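You operate a simulated robot arm through the tools that you are given. There is no shell and no other tool. Be economical: measure what you need, move in short steps, check, and stop when the job is done.

Carry out the task below with a simulated two-armed robot. There is one attempt and no reset: what you move stays moved.

TASK
Stack the box marked "springs" from the bench marked nine on top of the box marked "clips". Take the bottle that says "rinse" from the packing table and leave it on the top of the cage. Put the green adaptor on the shelf under the bench marked nine. Open the lid of the airing box. The order is free. Set down upright: bottle.
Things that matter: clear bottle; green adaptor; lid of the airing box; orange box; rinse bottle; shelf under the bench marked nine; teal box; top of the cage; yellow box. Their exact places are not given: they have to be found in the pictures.

It is judged by the outcome, as a careful person would: the job done as asked, and still so three seconds after it is handed in. It fails if anything else is knocked over, pushed out of place, dropped, spilled or broken. Lids that push on must go on centred and level and be pressed home; caps that screw on are set level and turned clockwise until they are tight.

THE ROBOT
Two 7-joint arms with two-finger parallel grippers on one trunk, on a base that drives. Base frame: it is fixed to the floor where the robot stands at the start and does not move with it; the origin is under the middle of the robot, x ahead of it, y to its left, z up. Units: m, rad, N and s.
The left shoulder is at the start at [0.05, 0.161, 1.173], the right one opposite. With the tool pointing down near the work surface each hand reaches from about 0.1 to 0.66 m from the robot's upright axis, wherever it stands, measured 20 degrees to its own side. Places, roughly: clear bottle, rinse bottle [0.75, -1, 0.75]; green adaptor (2x2x5 cm) [-0.7, -0.9, 0.8]; lid of the airing box [0.5, 0, 0.9]; shelf under the bench marked nine [0.8, -0.1, 0.5]; top of the cage [-0.1, -2.7, 1.5]. Payload 3.43 kg a hand.
The tool frame of a hand sits at the grasp point between the pads (the TCP): z along the fingers, y along the line on which they close. The tips reach 0.03 m beyond it. The gripper opens to 0.094 m. The fingers are 0.028 m wide and 0.01 m thick; the gripper's body (0.05 by 0.096 m) begins 0.055 m behind the TCP.
Orientation is that of the tool frame in the base frame, as [roll, pitch, yaw] about the fixed x, y, z axes, in that order (R = Rz(yaw) Ry(pitch) Rx(roll)). With the fingers straight down and closing along the base's y, the tool's x points along the base's -x, its y along +y and its z along -z.

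THE INTERFACE
- The arms move only by the tool move_arm. It takes "left_deltas", "right_deltas" or both (then of equal length, played together; a hand with none holds still); each is text: rows parted by semicolons, each of 7 numbers parted by spaces: the shift along the tool's x, y, z in cm, then the turn, a rotation vector about the tool's x, y, z in rad, then the finger opening in cm, from 0 to 9.4. In form: tx ty tz ax ay az grip; .... A call has 1 to 10 rows; each row shifts and turns the commanded pose from where the row before left it, along the tool's axes as they then stand. Each row takes 0.2 s and may step no farther than 0.05 m and 0.15 rad from the row before; otherwise, or with a gripper value out of range, the whole call is refused. A pose out of reach is approached as far as the arm can. The call stops where the force on the tool passes 40 N (or 10 N more than at its start, if that is more) or the arm is blocked; 0.2 s more then pass. Each finger travels about 0.045 m/s and halts on what it meets, pressing with about 28 N; the grip force reading is that of the motor and also rises with nothing between the fingers. The clock runs only during rows and for 0.2 s after the last one: add rows that do not move to give the fingers time. The reply holds the time, the measured pose of the TCP, the force on the tool along the base axes, the opening and the grip force, in the units named above and with some noise, with the torque about the TCP (base axes, N m) and any sound that the robot's microphone picked up.
- Cameras (640 x 400 px; columns grow to the right, rows downward): "scene" is now at [0.1298, 0.0176, 1.3072]; the picture's right is [0.18, -0.98, 0.00], its down [-0.46, -0.08, -0.89] and it looks along [0.87, 0.16, -0.47] (base axes); focal length 214 px, centre (320, 200). "left" rides on the left gripper at [0.076, -0.014, -0.103] in its tool frame; the picture's right is [0.18, 0.98, 0.00], its down [-0.75, 0.14, -0.64] and it looks along [-0.63, 0.12, 0.77] (tool axes); focal length 243 px, centre (320, 200). "right" rides on the right gripper at [0.076, 0.014, -0.102] in its tool frame; the picture's right is [-0.18, 0.98, 0.00], its down [-0.75, -0.14, -0.64] and it looks along [-0.63, -0.12, 0.77] (tool axes); focal length 243 px, centre (320, 200).
- get_image(camera): a new picture of that camera. The clock stands still meanwhile.
- slide_trunk(by): slides the trunk up (or, below 0, down) by that many m; the arms and the scene camera ride with it, the base frame stays. It gives what a move gives, with no picture.
- base_move(legs): drives the robot by 1 to 6 legs, each [ahead, left, turn to the left] in m, m and rad, along the robot's own axes; the way and the turn of a leg run together, so that a leg with both is an arc; at most 1.5 m and 3.142 rad a leg. The arms and the cameras ride along, it lands a little off, and it stops where it bumps. It gives what a move gives.
- turn_head(pan, tilt): turns the head with the scene camera to pan (to the left, within 1.396 rad either way) and tilt (down, from -0.506 to 1.204), counted from straight ahead of the robot. It gives what a move gives.
- probe_pixels(camera, pixels): there is no depth. For up to 12 entries [column, row, z] of the newest picture of that camera ("zoom" is the newest enlarged one), the place [x, y] in the base frame at which the ray of that pixel passes the height z, good to about 0.003 m. The clock stands still meanwhile.
- enlarge(camera, box): a new picture of the part [left, top, right, bottom] of that camera's present view, enlarged. The clock stands still meanwhile.
- job_done(): hands the job in; it is judged then, once.

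Work in short steps. Measure before you move; look again where a grasp or a placing could have gone wrong, and mend it. You have 110 turns and 100 pictures in all, those below and enlarged ones among them. Open the grippers and draw the arms clear of the work before you hand the job in, unless the task says otherwise; then end with one line.

The tools are called after "Request:" as a command line: name --argument value ..., lists and objects as JSON in quotes. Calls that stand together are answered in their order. move_arm: Moves the arms, as the interface text tells. Its arguments: {"type":"object","properties":{"left_deltas":{"type":"string"},"right_deltas":{"type":"string"}},"required":[]} The other tools are called the same way: slide_trunk (by) slides the trunk up or down; base_move (legs) drives the base; turn_head (pan, tilt) turns the head that bears the scene camera; get_image (camera) takes a picture; probe_pixels (camera, pixels) gives the place at which the rays of pixels pass given heights; enlarge (camera, box) takes an enlarged picture of a part of a camera's view; job_done () hands the job in.

At the start:

```text
time: 0.0
left_position: [0.382, 0.2472, 1.2546]
left_tool_rot: [-3.141, 0.0, -3.141]
left_contact_force: [-0.3, 0.5, -0.1]
left_wrist_torque: [0.03, 0.0, 0.02]
left_grip_width: 0.0939
left_grip_force: 0.0
right_position: [0.3349, -0.0897, 1.2353]
right_tool_rot: [3.14, 0.0, -3.141]
right_contact_force: [0.0, -0.2, -0.2]
right_wrist_torque: [0.0, 0.02, 0.0]
right_grip_width: 0.0938
right_grip_force: 0.1
trunk travel left (down, up): [-0.2, 0.067]
robot x, y, heading: [0.0028, 0.0042, 0.004]
head pan, tilt: [0.18, 0.483]
```

scene: 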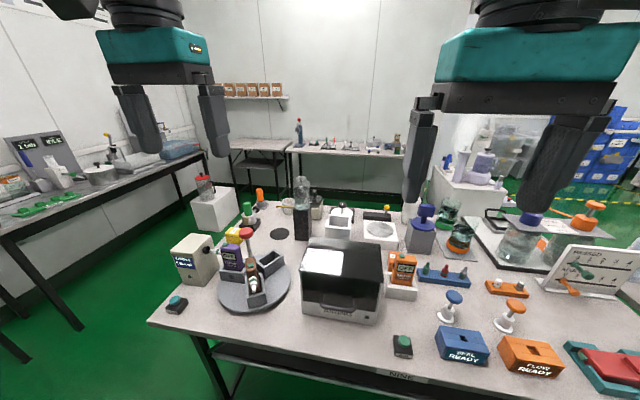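
right: 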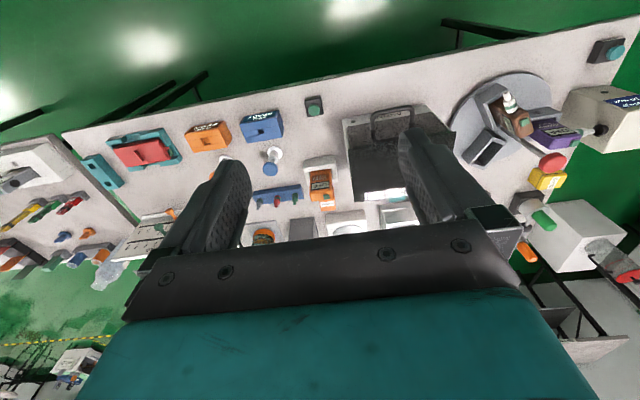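
left: 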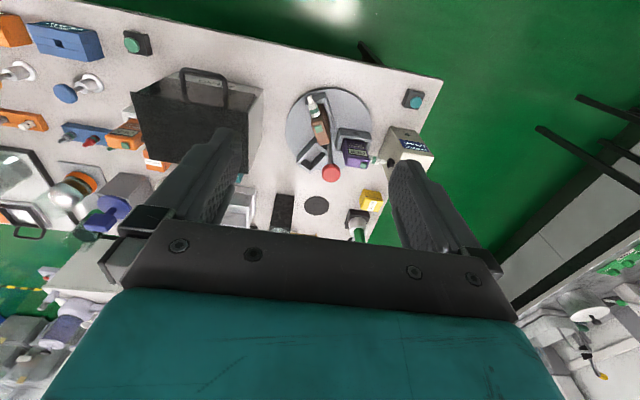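

The bench ahead holds a black-lidded box around (343,275). I enlarge the view to read the labels.

Request:
enlarge --camera "scene" --box '[150, 170, 400, 330]'

Request:
enlarge --camera "scene" --box '[370, 190, 640, 400]'

```text
2.50 times, centred on (275, 250) of scene
```

zoom: 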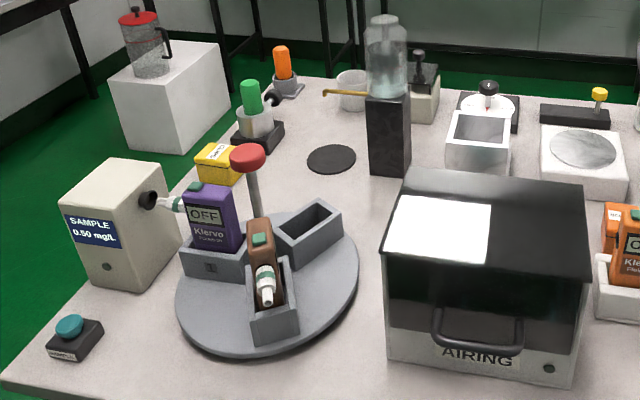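

```text
1.90 times, centred on (505, 295) of scene
```

zoom: 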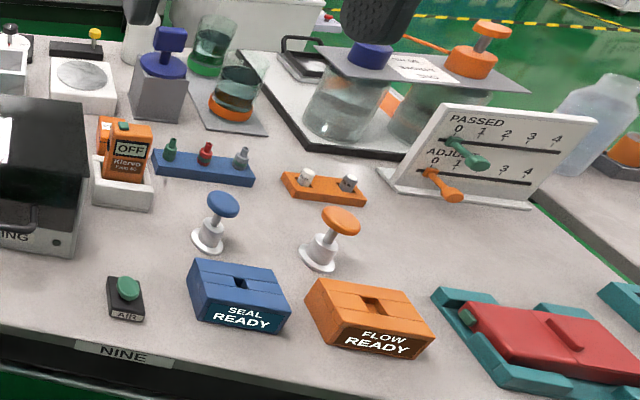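

I zoom in on the airing box, the yellow box, and the thing by the orange Klervo.

Request:
enlarge --camera "scene" --box '[295, 225, 425, 325]'

Request:
enlarge --camera "scene" --box '[210, 190, 290, 240]'

Request:
turn_head --pan -0.7 --tilt 0.5

Request:
get_image --camera "scene"

```text
4.00 times, centred on (360, 275) of scene
```

zoom: 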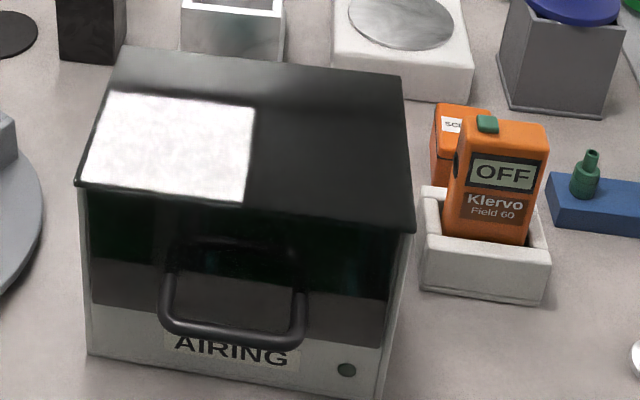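

```text
8.00 times, centred on (250, 215) of scene
```

zoom: 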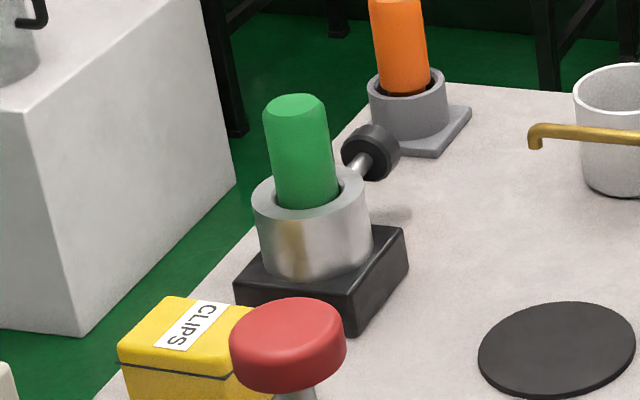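

```text
time: 1.2
left_position: [0.3816, 0.2466, 1.2556]
left_tool_rot: [3.141, 0.003, 3.14]
left_contact_force: [0.4, 0.6, -0.6]
left_wrist_torque: [0.0, 0.0, 0.01]
left_grip_width: 0.0939
left_grip_force: 0.1
right_position: [0.3345, -0.0894, 1.2362]
right_tool_rot: [3.14, 0.001, -3.141]
right_contact_force: [0.0, -0.1, 1.0]
right_wrist_torque: [0.04, 0.01, 0.0]
right_grip_width: 0.0939
right_grip_force: 0.0
trunk travel left (down, up): [-0.2, 0.067]
robot x, y, heading: [-0.0018, -0.0019, -0.001]
head pan, tilt: [-0.7, 0.499]
```

```text
92 pictures are left
```

scene: 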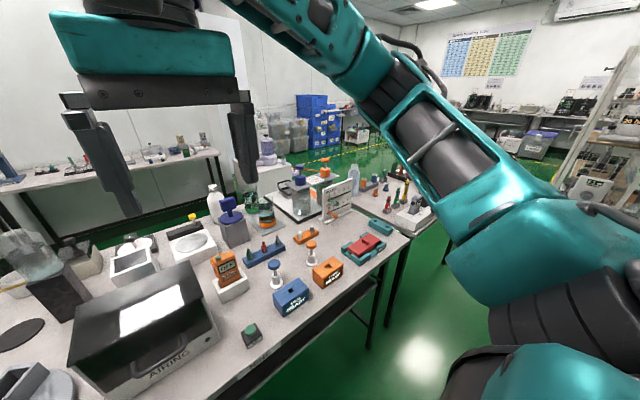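

Yellow is "CLIPS"; the orange box starts "SC…". The small teal thing at (381,227) may be the springs box; zoom in there and on the packing table.

Request:
enlarge --camera "scene" --box '[300, 160, 440, 260]'

Request:
enlarge --camera "scene" --box '[190, 220, 300, 310]'

```text
4.00 times, centred on (370, 210) of scene
```

zoom: 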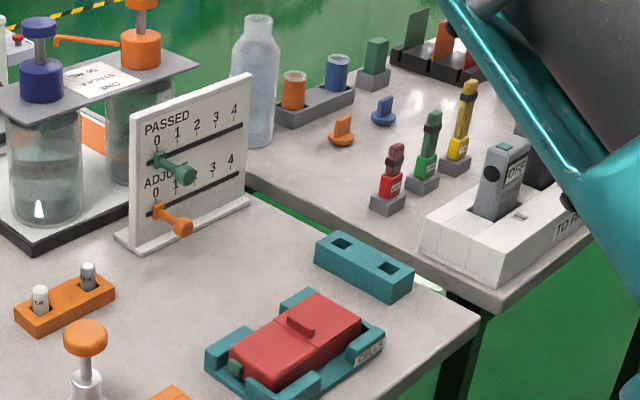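

```text
4.44 times, centred on (245, 265) of scene
```

zoom: 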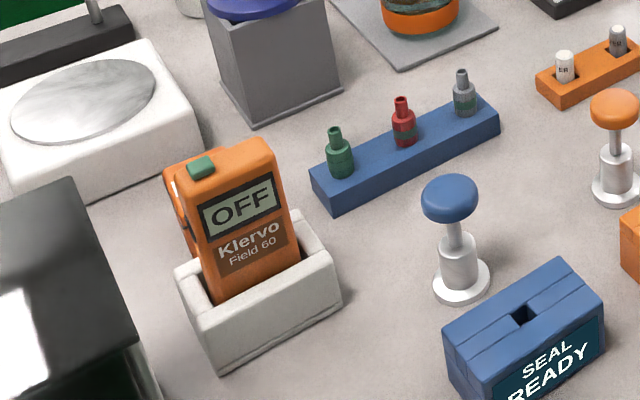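

I check the area between airing box and Klervo from the hand cameras, whose views come from other sides.

Request:
enlarge --camera "right" --box '[230, 90, 440, 240]'

Request:
enlarge --camera "left" --box '[270, 70, 450, 250]'

Request:
turn_head --pan 0.1 --tilt 0.75

Request:
get_image --camera "scene"

```text
2.67 times, centred on (335, 165) of right
```

zoom: 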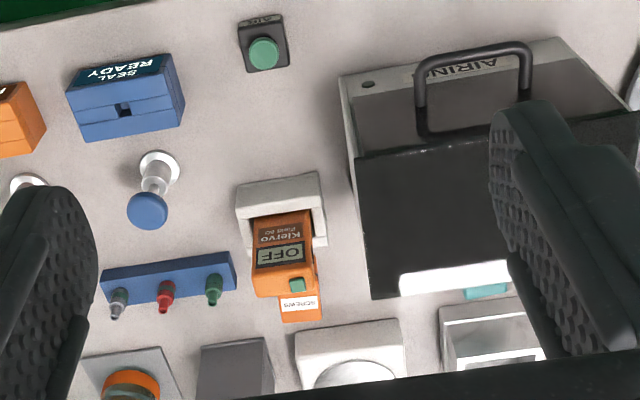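

```text
2.22 times, centred on (360, 160) of left
```

zoom: 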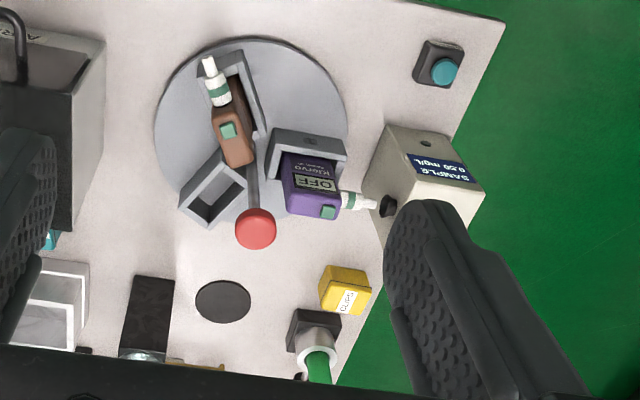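

```text
time: 2.3
left_position: [0.3828, 0.2455, 1.2557]
left_tool_rot: [-3.141, 0.002, 3.14]
left_contact_force: [-0.3, 0.8, 0.2]
left_wrist_torque: [0.01, 0.03, 0.02]
left_grip_width: 0.0941
left_grip_force: 0.1
right_position: [0.3336, -0.0919, 1.2356]
right_tool_rot: [3.139, -0.001, -3.141]
right_contact_force: [-0.2, 1.5, 0.4]
right_wrist_torque: [0.01, -0.01, -0.01]
right_grip_width: 0.094
right_grip_force: 0.0
trunk travel left (down, up): [-0.2, 0.067]
robot x, y, heading: [0.001, -0.0003, -0.003]
head pan, tilt: [0.099, 0.75]
```

```text
87 pictures are left
```

scene: 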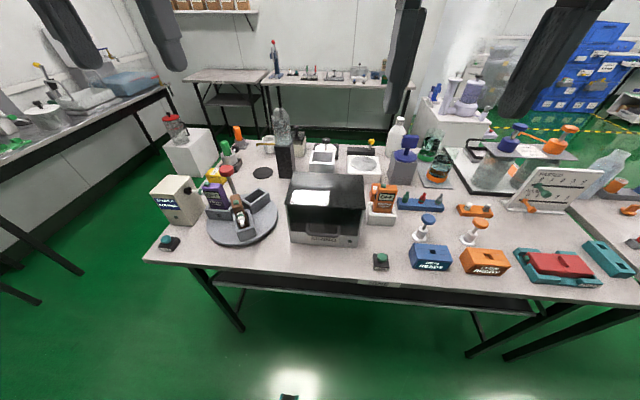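

The teal box hides just behind the airing box. I probe the airing box, the yellow box, and the neighbours.

Request:
probe_pixels --camera "scene" --pixels '[[217, 175, 0.8], [222, 183, 0.75], [288, 240, 0.75], [357, 248, 0.75], [286, 206, 0.9], [362, 209, 0.9], [292, 174, 0.9], [364, 175, 0.9], [310, 172, 0.75], [333, 173, 0.75], [346, 160, 0.75], [228, 170, 0.85]]'

Request:
probe_pixels --camera "right" --pixels '[[383, 202, 0.8], [397, 197, 0.8], [383, 198, 0.8], [355, 203, 0.9], [345, 145, 0.9], [360, 197, 0.9]]'

```text
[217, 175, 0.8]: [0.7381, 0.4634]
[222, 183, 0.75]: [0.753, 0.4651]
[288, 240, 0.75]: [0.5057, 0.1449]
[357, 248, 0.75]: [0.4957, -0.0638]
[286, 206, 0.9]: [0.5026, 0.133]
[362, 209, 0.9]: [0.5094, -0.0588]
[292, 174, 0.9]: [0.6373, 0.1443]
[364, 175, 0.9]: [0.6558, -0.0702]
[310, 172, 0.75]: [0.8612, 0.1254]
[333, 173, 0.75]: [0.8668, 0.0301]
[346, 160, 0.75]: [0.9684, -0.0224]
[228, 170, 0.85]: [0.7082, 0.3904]
```

```text
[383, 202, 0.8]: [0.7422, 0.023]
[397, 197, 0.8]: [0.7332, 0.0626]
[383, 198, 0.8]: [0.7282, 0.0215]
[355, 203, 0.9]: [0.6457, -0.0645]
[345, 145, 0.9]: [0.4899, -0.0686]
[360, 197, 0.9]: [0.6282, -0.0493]
```

The teal box is near (0.74, 0.04). I look down for my base's clearance to the bench, and around to the right at the packing table.

Request:
turn_head --pan 0.0 --tilt 1.2

Request:
get_image --camera "scene"

Request:
turn_head --pan -1.39 --tilt 0.4

Request:
get_image --camera "scene"

```text
time: 3.2
left_position: [0.3823, 0.2481, 1.2563]
left_tool_rot: [3.141, 0.003, 3.141]
left_contact_force: [0.2, 0.2, -0.7]
left_wrist_torque: [0.01, 0.01, 0.02]
left_grip_width: 0.0942
left_grip_force: 0.0
right_position: [0.334, -0.0904, 1.2358]
right_tool_rot: [3.138, 0.0, 3.141]
right_contact_force: [0.1, 0.0, 0.9]
right_wrist_torque: [0.05, 0.0, 0.0]
right_grip_width: 0.0939
right_grip_force: 0.1
trunk travel left (down, up): [-0.2, 0.067]
robot x, y, heading: [-0.0021, 0.0003, -0.002]
head pan, tilt: [0.0, 1.201]
```

```text
86 pictures are left
```

scene: 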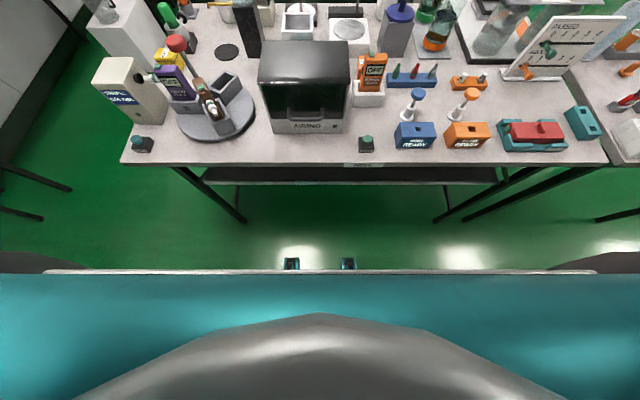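

```text
time: 4.8
left_position: [0.3823, 0.2463, 1.2564]
left_tool_rot: [-3.141, 0.001, 3.141]
left_contact_force: [-0.4, 0.5, 0.1]
left_wrist_torque: [-0.01, 0.04, -0.03]
left_grip_width: 0.094
left_grip_force: 0.1
right_position: [0.3343, -0.0907, 1.2352]
right_tool_rot: [-3.14, -0.001, 3.14]
right_contact_force: [0.5, 0.0, -0.5]
right_wrist_torque: [-0.03, 0.0, 0.0]
right_grip_width: 0.0939
right_grip_force: 0.2
trunk travel left (down, up): [-0.2, 0.067]
robot x, y, heading: [-0.0001, -0.0012, -0.001]
head pan, tilt: [-1.389, 0.4]
```

```text
85 pictures are left
```

scene: 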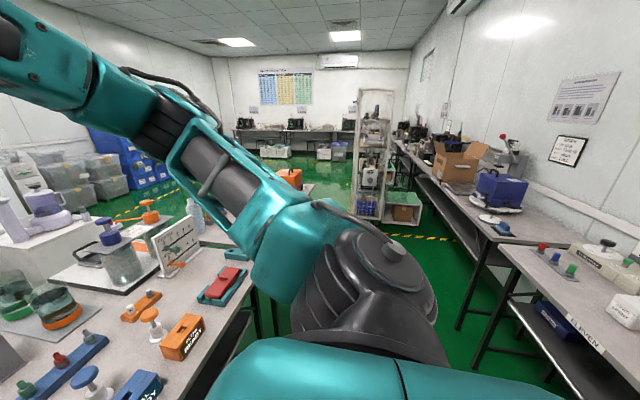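

There is about 0.2 m of clearance to the bench. I drive ahead 0.17 m, then shift the right hand aside (right hand y −0.16) and bring the left hand over the teal box to look.

Request:
base_move --legs '[[0.17, 0, 0]]'

Request:
move_arm --left_deltas "0 -4.5 0 0 0 0 9.4; 0 -4.5 2 0 0 0 9.4; 0 -4.5 2 0 0 0 9.4; 0 -4.5 2 0 0 0 9.4; 0 0 0 0 0 0 9.4" --right_deltas "0 -4.5 0 0 0 0 9.4; 0 -4.5 0 0 0 0 9.4; 0 -4.5 0 0 0 0 9.4; 0 -4.5 0 0 0 0 9.4; 0 0 0 0 0 0 9.4"

Request:
get_image --camera "left"

```text
time: 6.2
left_position: [0.5496, 0.2472, 1.255]
left_tool_rot: [3.141, 0.0, 3.141]
left_contact_force: [0.0, -0.5, 0.1]
left_wrist_torque: [0.0, 0.03, 0.04]
left_grip_width: 0.094
left_grip_force: 0.0
right_position: [0.5027, -0.09, 1.2358]
right_tool_rot: [3.14, 0.001, 3.141]
right_contact_force: [0.6, 0.3, -0.3]
right_wrist_torque: [0.05, 0.06, 0.01]
right_grip_width: 0.094
right_grip_force: 0.1
trunk travel left (down, up): [-0.2, 0.067]
robot x, y, heading: [0.1659, -0.0003, -0.001]
head pan, tilt: [-1.389, 0.4]
```

```text
time: 7.4
left_position: [0.5475, 0.1105, 1.195]
left_tool_rot: [3.141, 0.002, -3.141]
left_contact_force: [-0.5, 0.3, 0.5]
left_wrist_torque: [0.0, 0.03, -0.01]
left_grip_width: 0.0939
left_grip_force: 0.0
left hand out of reach, approached as far as the arm can: row 3, 4
right_position: [0.4991, -0.2679, 1.2345]
right_tool_rot: [3.139, 0.001, -3.141]
right_contact_force: [-0.2, 0.5, 0.4]
right_wrist_torque: [0.03, -0.01, 0.03]
right_grip_width: 0.0941
right_grip_force: 0.0
trunk travel left (down, up): [-0.2, 0.067]
robot x, y, heading: [0.1662, 0.0016, -0.0]
head pan, tilt: [-1.389, 0.4]
```

```text
84 pictures are left
```

left: 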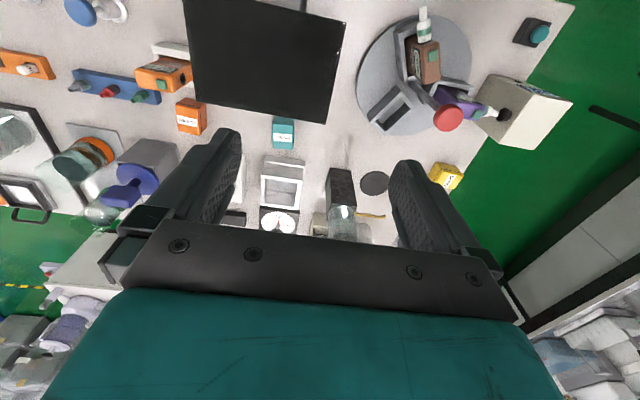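

Teal box visible at (284,133), reading label; enlarge and probe it.

Request:
enlarge --camera "left" --box '[240, 95, 340, 158]'

Request:
probe_pixels --camera "left" --pixels '[[273, 117, 0.81], [294, 118, 0.81], [272, 147, 0.75], [293, 149, 0.75], [273, 138, 0.81], [294, 140, 0.81], [436, 165, 0.81], [465, 172, 0.81], [431, 178, 0.81], [456, 193, 0.75], [428, 184, 0.75], [450, 120, 0.9]]'

```text
6.35 times, centred on (290, 126) of left
```

zoom: 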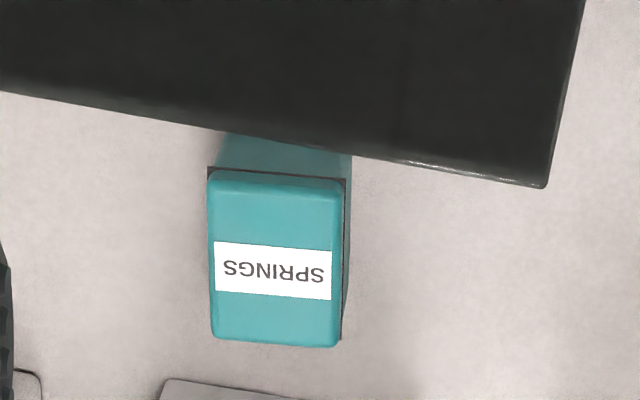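

```text
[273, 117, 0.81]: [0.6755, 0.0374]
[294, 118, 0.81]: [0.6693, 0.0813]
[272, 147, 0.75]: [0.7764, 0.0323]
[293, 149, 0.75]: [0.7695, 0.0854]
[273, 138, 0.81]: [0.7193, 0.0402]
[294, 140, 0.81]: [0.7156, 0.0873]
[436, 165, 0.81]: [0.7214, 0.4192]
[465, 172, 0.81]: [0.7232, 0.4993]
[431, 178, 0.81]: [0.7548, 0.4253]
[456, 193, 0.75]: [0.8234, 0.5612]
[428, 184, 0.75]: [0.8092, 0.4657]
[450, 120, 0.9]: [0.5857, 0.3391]
```

The teal box reads "SPRINGS". To get heights, I probe lid corners at several z to triangulate against the earlier view.

Request:
probe_pixels --camera "left" --pixels '[[325, 123, 0.88], [325, 123, 0.9], [325, 123, 0.92], [325, 123, 0.94], [192, 103, 0.9], [192, 103, 0.92], [192, 103, 0.94], [346, 22, 0.9], [347, 22, 0.92]]'

Request:
base_move --legs '[[0, -0.18, 0]]'

```text
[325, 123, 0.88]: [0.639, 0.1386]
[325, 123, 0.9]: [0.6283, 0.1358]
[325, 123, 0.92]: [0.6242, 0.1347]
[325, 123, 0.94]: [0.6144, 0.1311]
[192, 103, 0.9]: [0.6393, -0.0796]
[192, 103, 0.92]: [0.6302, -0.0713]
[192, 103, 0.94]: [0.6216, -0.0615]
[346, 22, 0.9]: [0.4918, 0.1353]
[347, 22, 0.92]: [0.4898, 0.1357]
```

```text
time: 8.9
left_position: [0.5472, -0.0725, 1.1942]
left_tool_rot: [-3.141, 0.002, -3.14]
left_contact_force: [-0.3, -0.6, 0.6]
left_wrist_torque: [0.04, 0.01, 0.01]
left_grip_width: 0.0941
left_grip_force: 0.0
right_position: [0.499, -0.4519, 1.2341]
right_tool_rot: [3.138, 0.0, -3.141]
right_contact_force: [-0.3, -1.0, 0.5]
right_wrist_torque: [0.04, 0.0, 0.02]
right_grip_width: 0.0938
right_grip_force: 0.0
trunk travel left (down, up): [-0.2, 0.067]
robot x, y, heading: [0.1666, -0.1846, 0.005]
head pan, tilt: [-1.389, 0.4]
```

Lid back edge is at x≈0.63, z≈0.91, so the wrist camera (toward the robot) could hit the lid; I'll turn the left hand 180° so the camera faces away. First I move over the box, then start the turn.

Request:
move_arm --left_deltas "-4 4.5 0 0 0 0 9.4; -4 4.5 0 0 0 0 9.4; -3 4 0 0 0 0 9.4; 0 0 0 0 0 0.15 9.4; 0 0 0 0 0 0.15 9.4; 0 0 0 0 0 0.15 9.4; 0 0 0 0 0 0.15 9.4; 0 0 0 0 0 0.15 9.4; 0 0 0 0 0 0.15 9.4; 0 0 0 0 0 0.15 9.4"

```text
refused: row 1 steps farther than a row can; nothing moved
```

Request:
move_arm --left_deltas "-3 3.5 0 0 0 0 9.4; -3 3.5 0 0 0 0 9.4; -3 3.5 0 0 0 0 9.4; -2 2 0 0 0 0.15 9.4; 0 0 0 0 0 0.15 9.4; 0 0 0 0 0 0.15 9.4; 0 0 0 0 0 0.15 9.4; 0 0 0 0 0 0.15 9.4; 0 0 0 0 0 0.15 9.4; 0 0 0 0 0 0.15 9.4"

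```text
time: 11.1
left_position: [0.6567, 0.0518, 1.193]
left_tool_rot: [3.138, 0.0, 2.091]
left_contact_force: [0.7, 0.4, -1.3]
left_wrist_torque: [0.0, 0.02, 0.01]
left_grip_width: 0.094
left_grip_force: 0.1
right_position: [0.5001, -0.4501, 1.2357]
right_tool_rot: [3.14, -0.001, -3.139]
right_contact_force: [0.3, -0.2, -0.1]
right_wrist_torque: [0.01, 0.02, -0.03]
right_grip_width: 0.0939
right_grip_force: 0.1
trunk travel left (down, up): [-0.2, 0.067]
robot x, y, heading: [0.169, -0.1842, -0.0]
head pan, tilt: [-1.389, 0.4]
```

The turn goes well (yaw 3.14→2.09). I continue the rest: about 2.09 rad, ten rows now.

Request:
move_arm --left_deltas "0 0 0 0 0 0.15 9.4; 0 0 0 0 0 0.15 9.4; 0 0 0 0 0 0.15 9.4; 0 0 0 0 0 0.15 9.4; 0 0 0 0 0 0.15 9.4; 0 0 0 0 0 0.15 9.4; 0 0 0 0 0 0.15 9.4; 0 0 0 0 0 0.15 9.4; 0 0 0 0 0 0.15 9.4; 0 0 0 0 0 0.15 9.4"

Request:
move_arm --left_deltas "0 0 0 0 0 0.15 9.4; 0 0 0 0 0 0.15 9.4; 0 0 0 0 0 0.15 9.4; 0 0 0 0 0 0.141 9.4"

Request:
get_image --camera "left"

```text
time: 13.3
left_position: [0.6564, 0.0542, 1.1938]
left_tool_rot: [3.141, -0.002, 0.592]
left_contact_force: [-0.3, 1.4, 0.6]
left_wrist_torque: [-0.02, -0.01, -0.01]
left_grip_width: 0.094
left_grip_force: 0.0
right_position: [0.5004, -0.451, 1.2347]
right_tool_rot: [3.141, 0.001, -3.141]
right_contact_force: [0.7, -0.5, -1.0]
right_wrist_torque: [0.0, -0.02, 0.0]
right_grip_width: 0.0939
right_grip_force: 0.1
trunk travel left (down, up): [-0.2, 0.067]
robot x, y, heading: [0.1692, -0.18, 0.004]
head pan, tilt: [-1.389, 0.4]
```

```text
time: 14.3
left_position: [0.6573, 0.0537, 1.1953]
left_tool_rot: [3.141, -0.001, 0.001]
left_contact_force: [-0.1, -0.1, -0.4]
left_wrist_torque: [0.0, -0.01, 0.01]
left_grip_width: 0.0942
left_grip_force: 0.0
right_position: [0.4993, -0.45, 1.2342]
right_tool_rot: [3.139, -0.001, -3.14]
right_contact_force: [-0.3, -1.1, 0.1]
right_wrist_torque: [0.02, 0.0, -0.01]
right_grip_width: 0.0939
right_grip_force: 0.0
trunk travel left (down, up): [-0.2, 0.067]
robot x, y, heading: [0.1688, -0.1863, 0.006]
head pan, tilt: [-1.389, 0.4]
```

```text
82 pictures are left
```

left: 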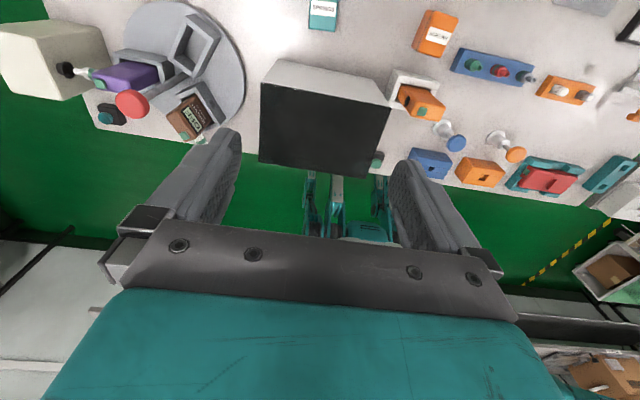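

The turn is complete. The springs box is at (323,12); enlarge and probe for triangulation.

Request:
enlarge --camera "left" --box '[290, 0, 360, 44]'

```text
9.09 times, centred on (325, 22) of left
```

zoom: 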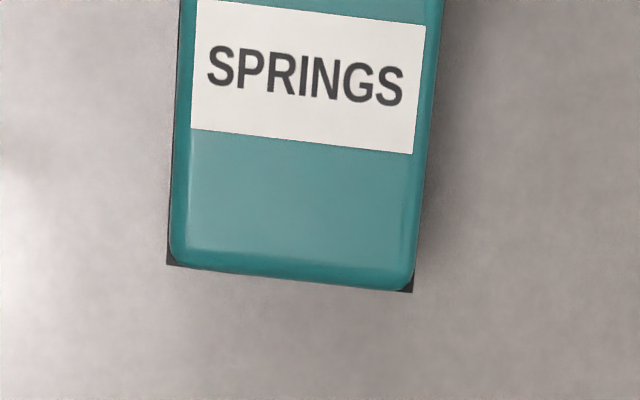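

Request:
probe_pixels --camera "zoom" --pixels '[[168, 265, 0.81], [412, 290, 0.81], [168, 265, 0.83], [412, 290, 0.83], [168, 265, 0.79], [178, 10, 0.81], [440, 10, 0.81]]'

```text
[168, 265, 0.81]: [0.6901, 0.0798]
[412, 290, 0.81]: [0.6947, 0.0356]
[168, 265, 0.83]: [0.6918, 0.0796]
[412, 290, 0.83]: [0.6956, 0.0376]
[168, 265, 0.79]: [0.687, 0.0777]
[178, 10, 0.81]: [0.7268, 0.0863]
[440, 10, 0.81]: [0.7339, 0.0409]
```

Springs box: centre ≈(0.72, 0.059), about 0.044 (y) × 0.058 (x), top z≈0.79–0.80, turned ≈0.12 rad. I align above it, go down to z≈0.9 and check.

Request:
move_arm --left_deltas "3.2 0 0 0 0 -0.12 9.4; 3 -0.8 0 0 0 0 9.4; 0 0 4.5 0 0 0 9.4; 0 0 4.5 0 0 0 9.4; 0 0 4.5 0 0 0 9.4; 0 0 4.5 0 0 0 9.4; 0 0 4.5 0 0 0 9.4; 0 0 4.5 0 0 0 9.4; 0 0 2 0 0 0 9.4; 0 0 0 0 0 0 9.4"

Request:
get_image --camera "left"

```text
time: 16.5
left_position: [0.6759, 0.0677, 0.9181]
left_tool_rot: [-3.141, -0.002, 0.123]
left_contact_force: [-0.1, 1.0, 0.0]
left_wrist_torque: [-0.02, 0.0, -0.04]
left_grip_width: 0.0939
left_grip_force: 0.0
left hand out of reach, approached as far as the arm can: row 2, 8, 9
right_position: [0.4996, -0.4506, 1.2356]
right_tool_rot: [3.14, -0.001, -3.139]
right_contact_force: [0.6, -0.6, 0.7]
right_wrist_torque: [0.01, 0.0, -0.03]
right_grip_width: 0.094
right_grip_force: 0.2
trunk travel left (down, up): [-0.2, 0.067]
robot x, y, heading: [0.1648, -0.1842, 0.001]
head pan, tilt: [-1.389, 0.4]
```

```text
80 pictures are left
```

left: 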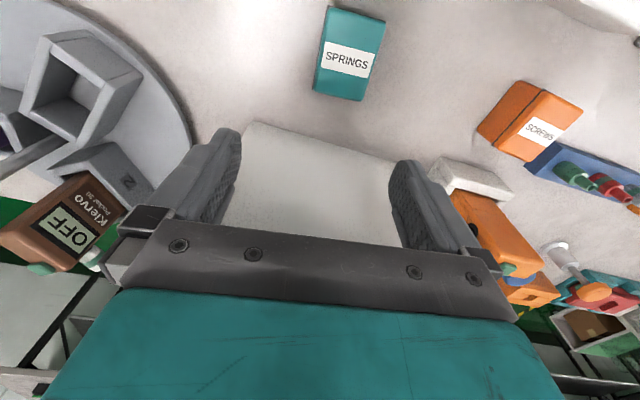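

Out of reach by a few cm. I raise the hand, then drive 0.07 ahead and 0.05 left (bench edge is at ≈0.45, base front then ≈0.43).

Request:
move_arm --left_deltas "0 0 -5 0 0 0 9.4; 0 0 -5 0 0 0 9.4; 0 0 0 0 0 0 9.4"

Request:
base_move --legs '[[0.065, 0.05, 0]]'

```text
time: 17.3
left_position: [0.6732, 0.0696, 1.019]
left_tool_rot: [-3.141, 0.0, 0.122]
left_contact_force: [-0.7, -0.1, -0.1]
left_wrist_torque: [-0.02, 0.02, 0.0]
left_grip_width: 0.0939
left_grip_force: 0.0
right_position: [0.4993, -0.4501, 1.2348]
right_tool_rot: [3.141, 0.002, -3.14]
right_contact_force: [0.2, -0.1, 0.0]
right_wrist_torque: [-0.05, 0.02, -0.03]
right_grip_width: 0.094
right_grip_force: 0.1
trunk travel left (down, up): [-0.2, 0.067]
robot x, y, heading: [0.1671, -0.182, 0.001]
head pan, tilt: [-1.389, 0.4]
```

```text
time: 18.4
left_position: [0.7406, 0.1192, 1.0189]
left_tool_rot: [-3.142, 0.0, 0.123]
left_contact_force: [-0.2, -0.6, 0.2]
left_wrist_torque: [0.01, 0.0, -0.03]
left_grip_width: 0.0938
left_grip_force: 0.1
right_position: [0.5653, -0.4003, 1.2352]
right_tool_rot: [-3.142, 0.0, -3.139]
right_contact_force: [0.1, -0.5, -0.2]
right_wrist_torque: [-0.05, 0.01, -0.01]
right_grip_width: 0.0941
right_grip_force: 0.1
trunk travel left (down, up): [-0.2, 0.067]
robot x, y, heading: [0.2337, -0.128, 0.006]
head pan, tilt: [-1.389, 0.4]
```

Now I centre above (0.72, 0.059) and descend to z≈0.9.

Request:
move_arm --left_deltas "-1.4 2.9 0 0 0 0 9.4; -1.4 2.8 0 0 0 0 9.4; 0 0 4 0 0 0 9.4; 0 0 4 0 0 0 9.4; 0 0 4 0 0 0 9.4; 0 0 0 0 0 0 9.4"

Request:
get_image --camera "left"

```text
time: 19.8
left_position: [0.7034, 0.0752, 0.9112]
left_tool_rot: [3.14, -0.003, 0.124]
left_contact_force: [0.5, -0.9, -0.7]
left_wrist_torque: [-0.02, 0.03, 0.02]
left_grip_width: 0.0937
left_grip_force: 0.1
left hand out of reach, approached as far as the arm can: row 4, 5
right_position: [0.5645, -0.4005, 1.2356]
right_tool_rot: [3.138, -0.001, -3.139]
right_contact_force: [0.2, -0.2, -0.4]
right_wrist_torque: [0.0, 0.01, 0.0]
right_grip_width: 0.094
right_grip_force: 0.0
trunk travel left (down, up): [-0.2, 0.067]
robot x, y, heading: [0.2304, -0.1317, 0.005]
head pan, tilt: [-1.389, 0.4]
```

```text
79 pictures are left
```

left: 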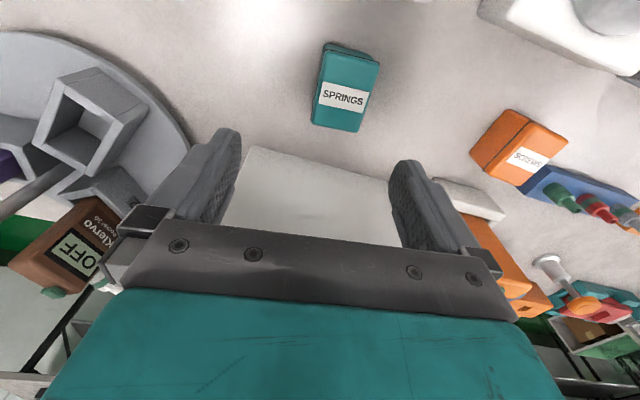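

At yaw≈0.12 the arm is limited. I'll back up and rotate to yaw≈1.69, gripping across the box's long axis (0.058 m) instead; clearance to the lid stays about 3 cm.

Request:
move_arm --left_deltas "0 0 -5 0 0 -0.14 9.4; 0 0 -5 0 0 -0.14 9.4; 0 0 0 0 0 -0.15 9.4; 0 0 0 0 0 -0.15 9.4; 0 0 0 0 0 -0.15 9.4; 0 0 0 0 0 -0.15 9.4; 0 0 0 0 0 -0.15 9.4; 0 0 0 0 0 -0.15 9.4; 0 0 0 0 0 -0.15 9.4; 0 0 0 0 0 -0.15 9.4"

Request:
move_arm --left_deltas "0 0 0 0 0 -0.09 9.4; 0 0 0 0 0 0 9.4"

Request:
get_image --camera "left"

```text
time: 22.0
left_position: [0.7034, 0.0746, 1.0121]
left_tool_rot: [3.139, 0.001, 1.605]
left_contact_force: [0.8, 0.1, -0.2]
left_wrist_torque: [-0.01, -0.01, 0.0]
left_grip_width: 0.0941
left_grip_force: 0.0
right_position: [0.5654, -0.401, 1.2349]
right_tool_rot: [3.139, 0.001, -3.14]
right_contact_force: [-0.1, -0.4, 0.6]
right_wrist_torque: [-0.01, 0.0, -0.02]
right_grip_width: 0.094
right_grip_force: 0.0
trunk travel left (down, up): [-0.2, 0.067]
robot x, y, heading: [0.234, -0.1371, 0.003]
head pan, tilt: [-1.389, 0.4]
```

```text
time: 22.6
left_position: [0.7019, 0.075, 1.0127]
left_tool_rot: [3.141, 0.001, 1.696]
left_contact_force: [-0.3, 0.2, 0.1]
left_wrist_torque: [0.02, 0.0, -0.01]
left_grip_width: 0.0938
left_grip_force: 0.0
right_position: [0.5653, -0.4003, 1.2345]
right_tool_rot: [3.139, 0.0, -3.141]
right_contact_force: [-0.2, -0.1, -0.5]
right_wrist_torque: [-0.03, -0.01, -0.01]
right_grip_width: 0.094
right_grip_force: 0.0
trunk travel left (down, up): [-0.2, 0.067]
robot x, y, heading: [0.2312, -0.1347, 0.001]
head pan, tilt: [-1.389, 0.4]
```

```text
78 pictures are left
```

left: 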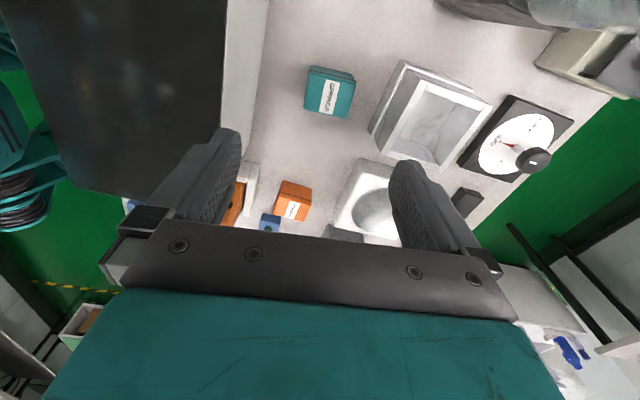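

Good view: box at (330,92), airing wall at col ≈262. Enlarge for exact corners.

Request:
enlarge --camera "left" --box '[280, 50, 380, 130]'

Request:
probe_pixels --camera "zoom" --pixels '[[160, 110, 0.8], [478, 160, 0.8], [440, 430, 0.8], [150, 395, 0.8]]'

```text
5.00 times, centred on (330, 90) of left
```

zoom: 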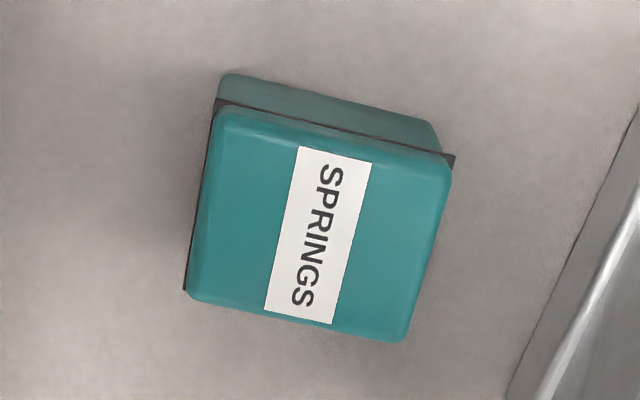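

```text
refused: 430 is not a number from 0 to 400
```

Request:
probe_pixels --camera "zoom" --pixels '[[217, 103, 0.79], [452, 158, 0.79], [405, 342, 0.79], [188, 295, 0.79], [217, 103, 0.81], [452, 158, 0.81], [405, 342, 0.81], [188, 295, 0.81], [222, 75, 0.75], [437, 125, 0.75]]'

Request:
probe_pixels --camera "left" --pixels '[[246, 100, 0.75], [222, 60, 0.91], [262, 60, 0.75], [225, 150, 0.91], [370, 132, 0.8], [405, 62, 0.82]]'

```text
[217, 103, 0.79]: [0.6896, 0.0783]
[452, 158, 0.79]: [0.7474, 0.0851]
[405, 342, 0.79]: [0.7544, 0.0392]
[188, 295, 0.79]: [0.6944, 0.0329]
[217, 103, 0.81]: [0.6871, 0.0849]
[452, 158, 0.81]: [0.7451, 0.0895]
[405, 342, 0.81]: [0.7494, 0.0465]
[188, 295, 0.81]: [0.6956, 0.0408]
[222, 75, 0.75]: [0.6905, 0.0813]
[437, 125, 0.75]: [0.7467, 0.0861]
```

```text
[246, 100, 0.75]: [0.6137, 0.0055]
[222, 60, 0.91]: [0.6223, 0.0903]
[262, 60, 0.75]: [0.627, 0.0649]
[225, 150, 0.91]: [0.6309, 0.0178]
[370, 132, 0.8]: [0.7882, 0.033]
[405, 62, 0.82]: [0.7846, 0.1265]
```

Box: centre (0.7215, 0.062), top z≈0.80. I align, narrow the opening to 7.4 cm and descend to z≈0.83.

Request:
move_arm --left_deltas "-1.5 1.8 0 0 0 0.02 7.4; 0 0 4 0 0 0 7.4; 0 0 4 0 0 0 7.4; 0 0 4 0 0 0 7.4; 0 0 3 0 0 0 7.4; 0 0 0 0 0 0 7.4"

Request:
get_image --camera "left"

```text
time: 24.0
left_position: [0.6926, 0.0892, 0.8894]
left_tool_rot: [3.14, 0.0, 1.673]
left_contact_force: [-0.7, -0.1, 0.4]
left_wrist_torque: [0.02, 0.02, 0.0]
left_grip_width: 0.0739
left_grip_force: 0.0
left hand out of reach, approached as far as the arm can: row 3, 4, 5
right_position: [0.5656, -0.4, 1.2353]
right_tool_rot: [3.14, 0.001, -3.141]
right_contact_force: [-0.5, -0.1, 0.1]
right_wrist_torque: [0.0, -0.02, 0.01]
right_grip_width: 0.0937
right_grip_force: 0.1
trunk travel left (down, up): [-0.2, 0.067]
robot x, y, heading: [0.2337, -0.1317, 0.005]
head pan, tilt: [-1.389, 0.4]
```

```text
76 pictures are left
```

left: 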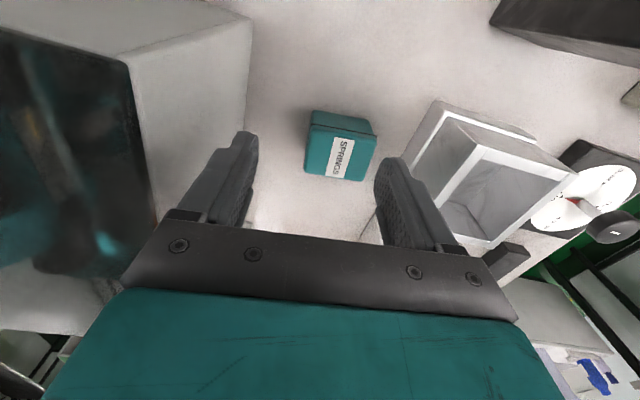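

The wrist is limited at this yaw as well. I go back to the natural yaw (≈3.24) and will grip the rear part of the box (x≈0.735), so the wrist camera stays behind the lid's edge.

Request:
move_arm --left_deltas "0 0 -5 0 0 -0.15 9.4; 0 0 -5 0 0 -0.15 9.4; 0 0 -3 0 0 -0.15 9.4; 0 0 0 0 0 -0.15 9.4; 0 0 0 0 0 -0.15 9.4; 0 0 0 0 0 -0.15 9.4; 0 0 0 0 0 -0.15 9.4; 0 0 0 0 0 -0.15 9.4; 0 0 0 0 0 -0.15 9.4; 0 0 0 0 0 -0.15 9.4"

Request:
move_arm --left_deltas "0 0 0 0 0 -0.07 9.4; 0 0 0 0 0 0 9.4"

```text
time: 26.2
left_position: [0.6943, 0.0888, 1.0194]
left_tool_rot: [-3.141, 0.001, -3.105]
left_contact_force: [0.2, -0.5, 0.0]
left_wrist_torque: [0.04, 0.01, 0.02]
left_grip_width: 0.0941
left_grip_force: 0.0
right_position: [0.5641, -0.3993, 1.2345]
right_tool_rot: [3.141, 0.001, -3.14]
right_contact_force: [-0.2, 0.5, -0.1]
right_wrist_torque: [0.02, -0.01, 0.0]
right_grip_width: 0.094
right_grip_force: 0.0
trunk travel left (down, up): [-0.2, 0.067]
robot x, y, heading: [0.2366, -0.1334, 0.003]
head pan, tilt: [-1.389, 0.4]
```

```text
time: 26.8
left_position: [0.6938, 0.0894, 1.0196]
left_tool_rot: [-3.141, 0.001, -3.038]
left_contact_force: [-0.5, -0.8, -0.4]
left_wrist_torque: [-0.02, 0.0, 0.02]
left_grip_width: 0.0941
left_grip_force: 0.1
right_position: [0.5652, -0.4007, 1.2346]
right_tool_rot: [3.139, 0.0, -3.139]
right_contact_force: [0.5, -0.8, -0.7]
right_wrist_torque: [0.02, 0.0, 0.0]
right_grip_width: 0.0941
right_grip_force: 0.0
trunk travel left (down, up): [-0.2, 0.067]
robot x, y, heading: [0.2322, -0.1318, 0.003]
head pan, tilt: [-1.389, 0.4]
```

Now align to (0.735, 0.063) and descend to z≈0.90.

Request:
move_arm --left_deltas "-1.9 -1.5 0 0 0 0 9.4; -1.9 -1.5 0 0 0 0 9.4; 0 0 4 0 0 0 9.4; 0 0 4 0 0 0 9.4; 0 0 4 0 0 0 9.4; 0 0 0 0 0 0 9.4"

Request:
get_image --camera "left"

```text
time: 28.2
left_position: [0.7127, 0.082, 0.9162]
left_tool_rot: [-3.141, 0.001, -3.04]
left_contact_force: [1.1, -0.6, 0.9]
left_wrist_torque: [0.02, -0.04, -0.02]
left_grip_width: 0.094
left_grip_force: 0.1
left hand out of reach, approached as far as the arm can: row 4, 5
right_position: [0.5645, -0.4004, 1.2347]
right_tool_rot: [3.14, 0.001, -3.14]
right_contact_force: [-0.1, -0.6, 0.6]
right_wrist_torque: [-0.01, -0.02, 0.0]
right_grip_width: 0.094
right_grip_force: 0.1
trunk travel left (down, up): [-0.2, 0.067]
robot x, y, heading: [0.2295, -0.1291, -0.002]
head pan, tilt: [-1.389, 0.4]
```

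```text
75 pictures are left
```

left: 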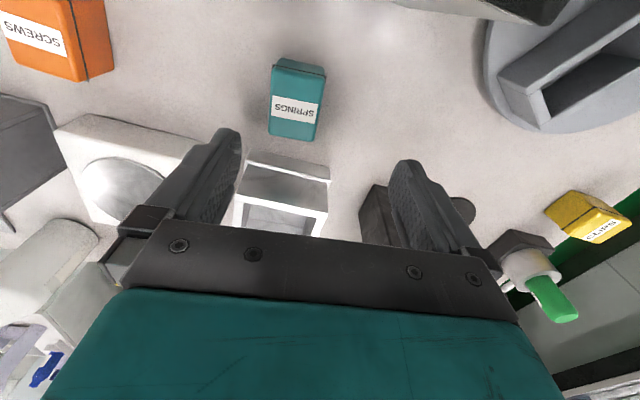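

The limit sits at the same place whatever the yaw. I look at the arm with the head camera to understand.

Request:
turn_head --pan 0.35 --tilt 0.3

Request:
get_image --camera "scene"

```text
time: 29.9
left_position: [0.7129, 0.0807, 0.9174]
left_tool_rot: [-3.14, 0.002, -3.039]
left_contact_force: [0.7, -0.9, -1.0]
left_wrist_torque: [-0.02, 0.03, -0.02]
left_grip_width: 0.094
left_grip_force: 0.1
right_position: [0.5653, -0.4005, 1.2348]
right_tool_rot: [3.14, -0.001, -3.139]
right_contact_force: [-0.3, 0.0, 0.8]
right_wrist_torque: [-0.05, -0.04, 0.0]
right_grip_width: 0.0941
right_grip_force: 0.0
trunk travel left (down, up): [-0.2, 0.067]
robot x, y, heading: [0.2337, -0.1302, -0.004]
head pan, tilt: [0.351, 0.3]
```

```text
74 pictures are left
```

scene: 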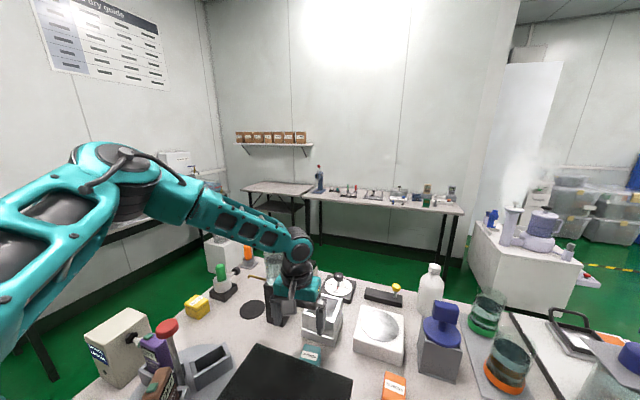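

The arm is not stretched, just joint-limited when low; lowering the trunk lets the same arm shape go lower. I raise to z≈0.98, align to (0.735, 0.063), then slide the trunk down 0.1.

Request:
move_arm --left_deltas "0 0 -4 0 0 0 9.4; 0 0 -4 0 0 0 9.4; -2 -2 0 0 0 0 9.4; 0 0 0 0 0 0 9.4"

Request:
slide_trunk --by -0.1

Request:
get_image --camera "left"

```text
time: 30.9
left_position: [0.7332, 0.064, 0.9982]
left_tool_rot: [-3.142, 0.003, -3.041]
left_contact_force: [0.3, -0.7, 0.7]
left_wrist_torque: [-0.02, -0.01, -0.01]
left_grip_width: 0.0941
left_grip_force: 0.0
right_position: [0.5648, -0.3995, 1.2348]
right_tool_rot: [3.141, 0.003, -3.14]
right_contact_force: [-0.4, 0.7, -0.1]
right_wrist_torque: [-0.01, 0.02, 0.02]
right_grip_width: 0.0942
right_grip_force: 0.0
trunk travel left (down, up): [-0.2, 0.067]
robot x, y, heading: [0.2314, -0.1319, 0.003]
head pan, tilt: [0.351, 0.3]
```

```text
time: 32.3
left_position: [0.7338, 0.065, 0.8974]
left_tool_rot: [-3.142, 0.001, -3.041]
left_contact_force: [-0.5, -0.3, 0.4]
left_wrist_torque: [0.03, 0.0, 0.02]
left_grip_width: 0.094
left_grip_force: 0.0
right_position: [0.5657, -0.4014, 1.1354]
right_tool_rot: [3.14, 0.0, -3.14]
right_contact_force: [-0.3, 0.7, -0.3]
right_wrist_torque: [0.02, 0.01, 0.01]
right_grip_width: 0.0937
right_grip_force: 0.0
trunk travel left (down, up): [-0.1, 0.167]
robot x, y, heading: [0.2349, -0.1312, 0.0]
head pan, tilt: [0.351, 0.3]
```

```text
73 pictures are left
```

left: 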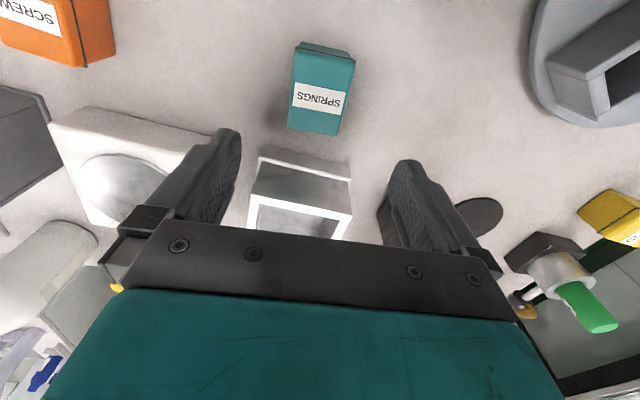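

Aligned; slide down 0.07 more and check that the fingers straddle the box.

Request:
slide_trunk --by -0.06

Request:
get_image --camera "left"

```text
time: 33.3
left_position: [0.7345, 0.0645, 0.8372]
left_tool_rot: [3.142, 0.0, -3.04]
left_contact_force: [0.0, -0.6, 0.8]
left_wrist_torque: [-0.02, 0.02, -0.04]
left_grip_width: 0.0938
left_grip_force: 0.1
right_position: [0.5637, -0.4005, 1.0743]
right_tool_rot: [3.139, 0.001, -3.14]
right_contact_force: [-0.1, 0.3, -0.1]
right_wrist_torque: [0.04, 0.0, 0.0]
right_grip_width: 0.0939
right_grip_force: 0.1
trunk travel left (down, up): [-0.04, 0.227]
robot x, y, heading: [0.2296, -0.1278, -0.001]
head pan, tilt: [0.351, 0.3]
```

```text
72 pictures are left
```

left: 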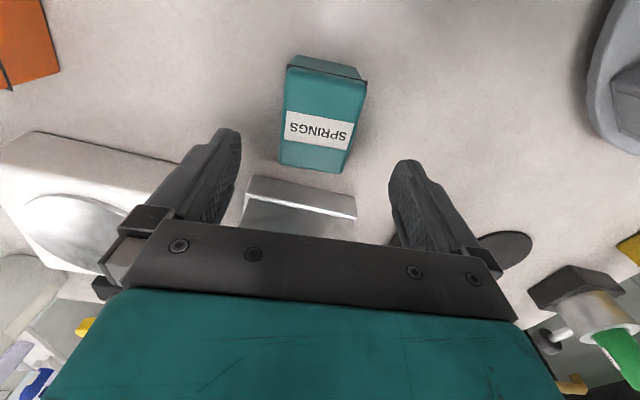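

Request:
probe_pixels --camera "left" --pixels '[[287, 67, 0.8], [367, 82, 0.8], [278, 164, 0.8], [344, 174, 0.8], [246, 178, 0.81], [356, 192, 0.81]]'

```text
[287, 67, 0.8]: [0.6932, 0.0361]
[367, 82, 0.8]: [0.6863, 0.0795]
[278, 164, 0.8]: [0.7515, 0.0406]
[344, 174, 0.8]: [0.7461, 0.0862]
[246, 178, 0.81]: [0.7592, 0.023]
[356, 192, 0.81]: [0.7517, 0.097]
```

Box centre is (0.719, 0.061). I shift back 0.7 cm, then lower onto it with the trunk and check forces.

Request:
move_arm --left_deltas "0.7 -0.3 0 0 0 0 9.4; 0 0 0 0 0 0 9.4"

Request:
slide_trunk --by -0.04

Request:
get_image --camera "left"

```text
time: 33.9
left_position: [0.7278, 0.06, 0.8373]
left_tool_rot: [-3.141, 0.001, -3.041]
left_contact_force: [0.1, 0.1, -0.3]
left_wrist_torque: [0.0, 0.0, -0.03]
left_grip_width: 0.0941
left_grip_force: 0.0
right_position: [0.5649, -0.3995, 1.074]
right_tool_rot: [3.139, 0.002, -3.14]
right_contact_force: [0.0, 0.6, 0.4]
right_wrist_torque: [0.02, 0.01, 0.02]
right_grip_width: 0.094
right_grip_force: 0.1
trunk travel left (down, up): [-0.04, 0.227]
robot x, y, heading: [0.2335, -0.135, 0.002]
head pan, tilt: [0.351, 0.3]
```

```text
time: 34.7
left_position: [0.7282, 0.061, 0.7964]
left_tool_rot: [-3.141, -0.001, -3.041]
left_contact_force: [4.9, 0.3, -3.2]
left_wrist_torque: [0.1, 0.27, 0.16]
left_grip_width: 0.0939
left_grip_force: 0.1
right_position: [0.566, -0.4004, 1.0346]
right_tool_rot: [3.139, -0.001, -3.139]
right_contact_force: [0.3, -0.2, -0.3]
right_wrist_torque: [0.02, 0.01, 0.0]
right_grip_width: 0.0937
right_grip_force: 0.0
trunk travel left (down, up): [0.0, 0.267]
robot x, y, heading: [0.2324, -0.1326, 0.0]
head pan, tilt: [0.351, 0.3]
```

```text
71 pictures are left
```

left: 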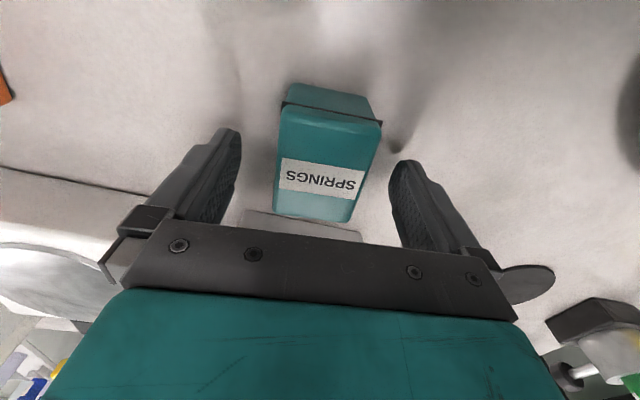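

A light contact force of +4.9 N in x suggests the wrist grazes the lid behind it; I ease 0.4 cm away and close with the same step watched.

Request:
move_arm --left_deltas "-0.4 0 0 0 0 0 9.4; 0 0 0 0 0 0 9.4"

```text
time: 35.3
left_position: [0.7312, 0.0616, 0.7972]
left_tool_rot: [-3.142, 0.003, -3.039]
left_contact_force: [-1.1, 0.4, -0.2]
left_wrist_torque: [0.01, 0.01, 0.0]
left_grip_width: 0.0941
left_grip_force: 0.1
right_position: [0.5671, -0.3999, 1.034]
right_tool_rot: [3.14, 0.001, -3.139]
right_contact_force: [0.4, 0.2, 0.9]
right_wrist_torque: [0.02, -0.03, -0.01]
right_grip_width: 0.0938
right_grip_force: 0.1
trunk travel left (down, up): [0.0, 0.267]
robot x, y, heading: [0.2315, -0.1355, 0.004]
head pan, tilt: [0.351, 0.3]
```

Contact is gone. Close on the box.

Request:
move_arm --left_deltas "0 0 0 0 0 0 6; 0 0 0 0 0 0 4; 0 0 0 0 0 0 2; 0 0 0 0 0 0 2; 0 0 0 0 0 0 2; 0 0 0 0 0 0 2; 0 0 0 0 0 0 2"

Request:
get_image --camera "left"

```text
time: 36.9
left_position: [0.7312, 0.0624, 0.798]
left_tool_rot: [-3.141, 0.001, -3.04]
left_contact_force: [0.0, 0.3, 0.6]
left_wrist_torque: [0.06, -0.01, 0.02]
left_grip_width: 0.0497
left_grip_force: 27.7
right_position: [0.5652, -0.4012, 1.0354]
right_tool_rot: [3.139, -0.001, -3.14]
right_contact_force: [0.1, 0.2, 0.9]
right_wrist_torque: [0.01, -0.04, 0.01]
right_grip_width: 0.094
right_grip_force: 0.1
trunk travel left (down, up): [0.0, 0.267]
robot x, y, heading: [0.234, -0.1307, 0.003]
head pan, tilt: [0.351, 0.3]
```

```text
70 pictures are left
```

left: 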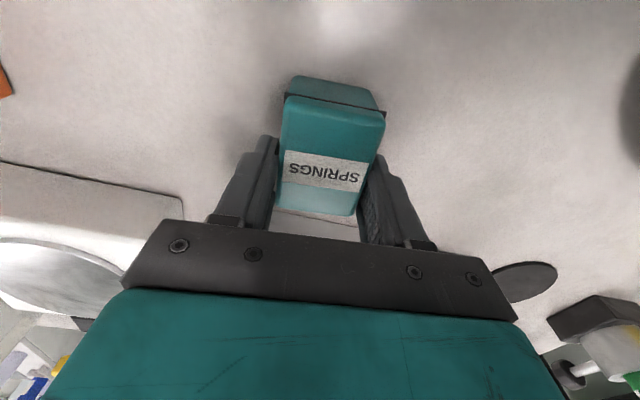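

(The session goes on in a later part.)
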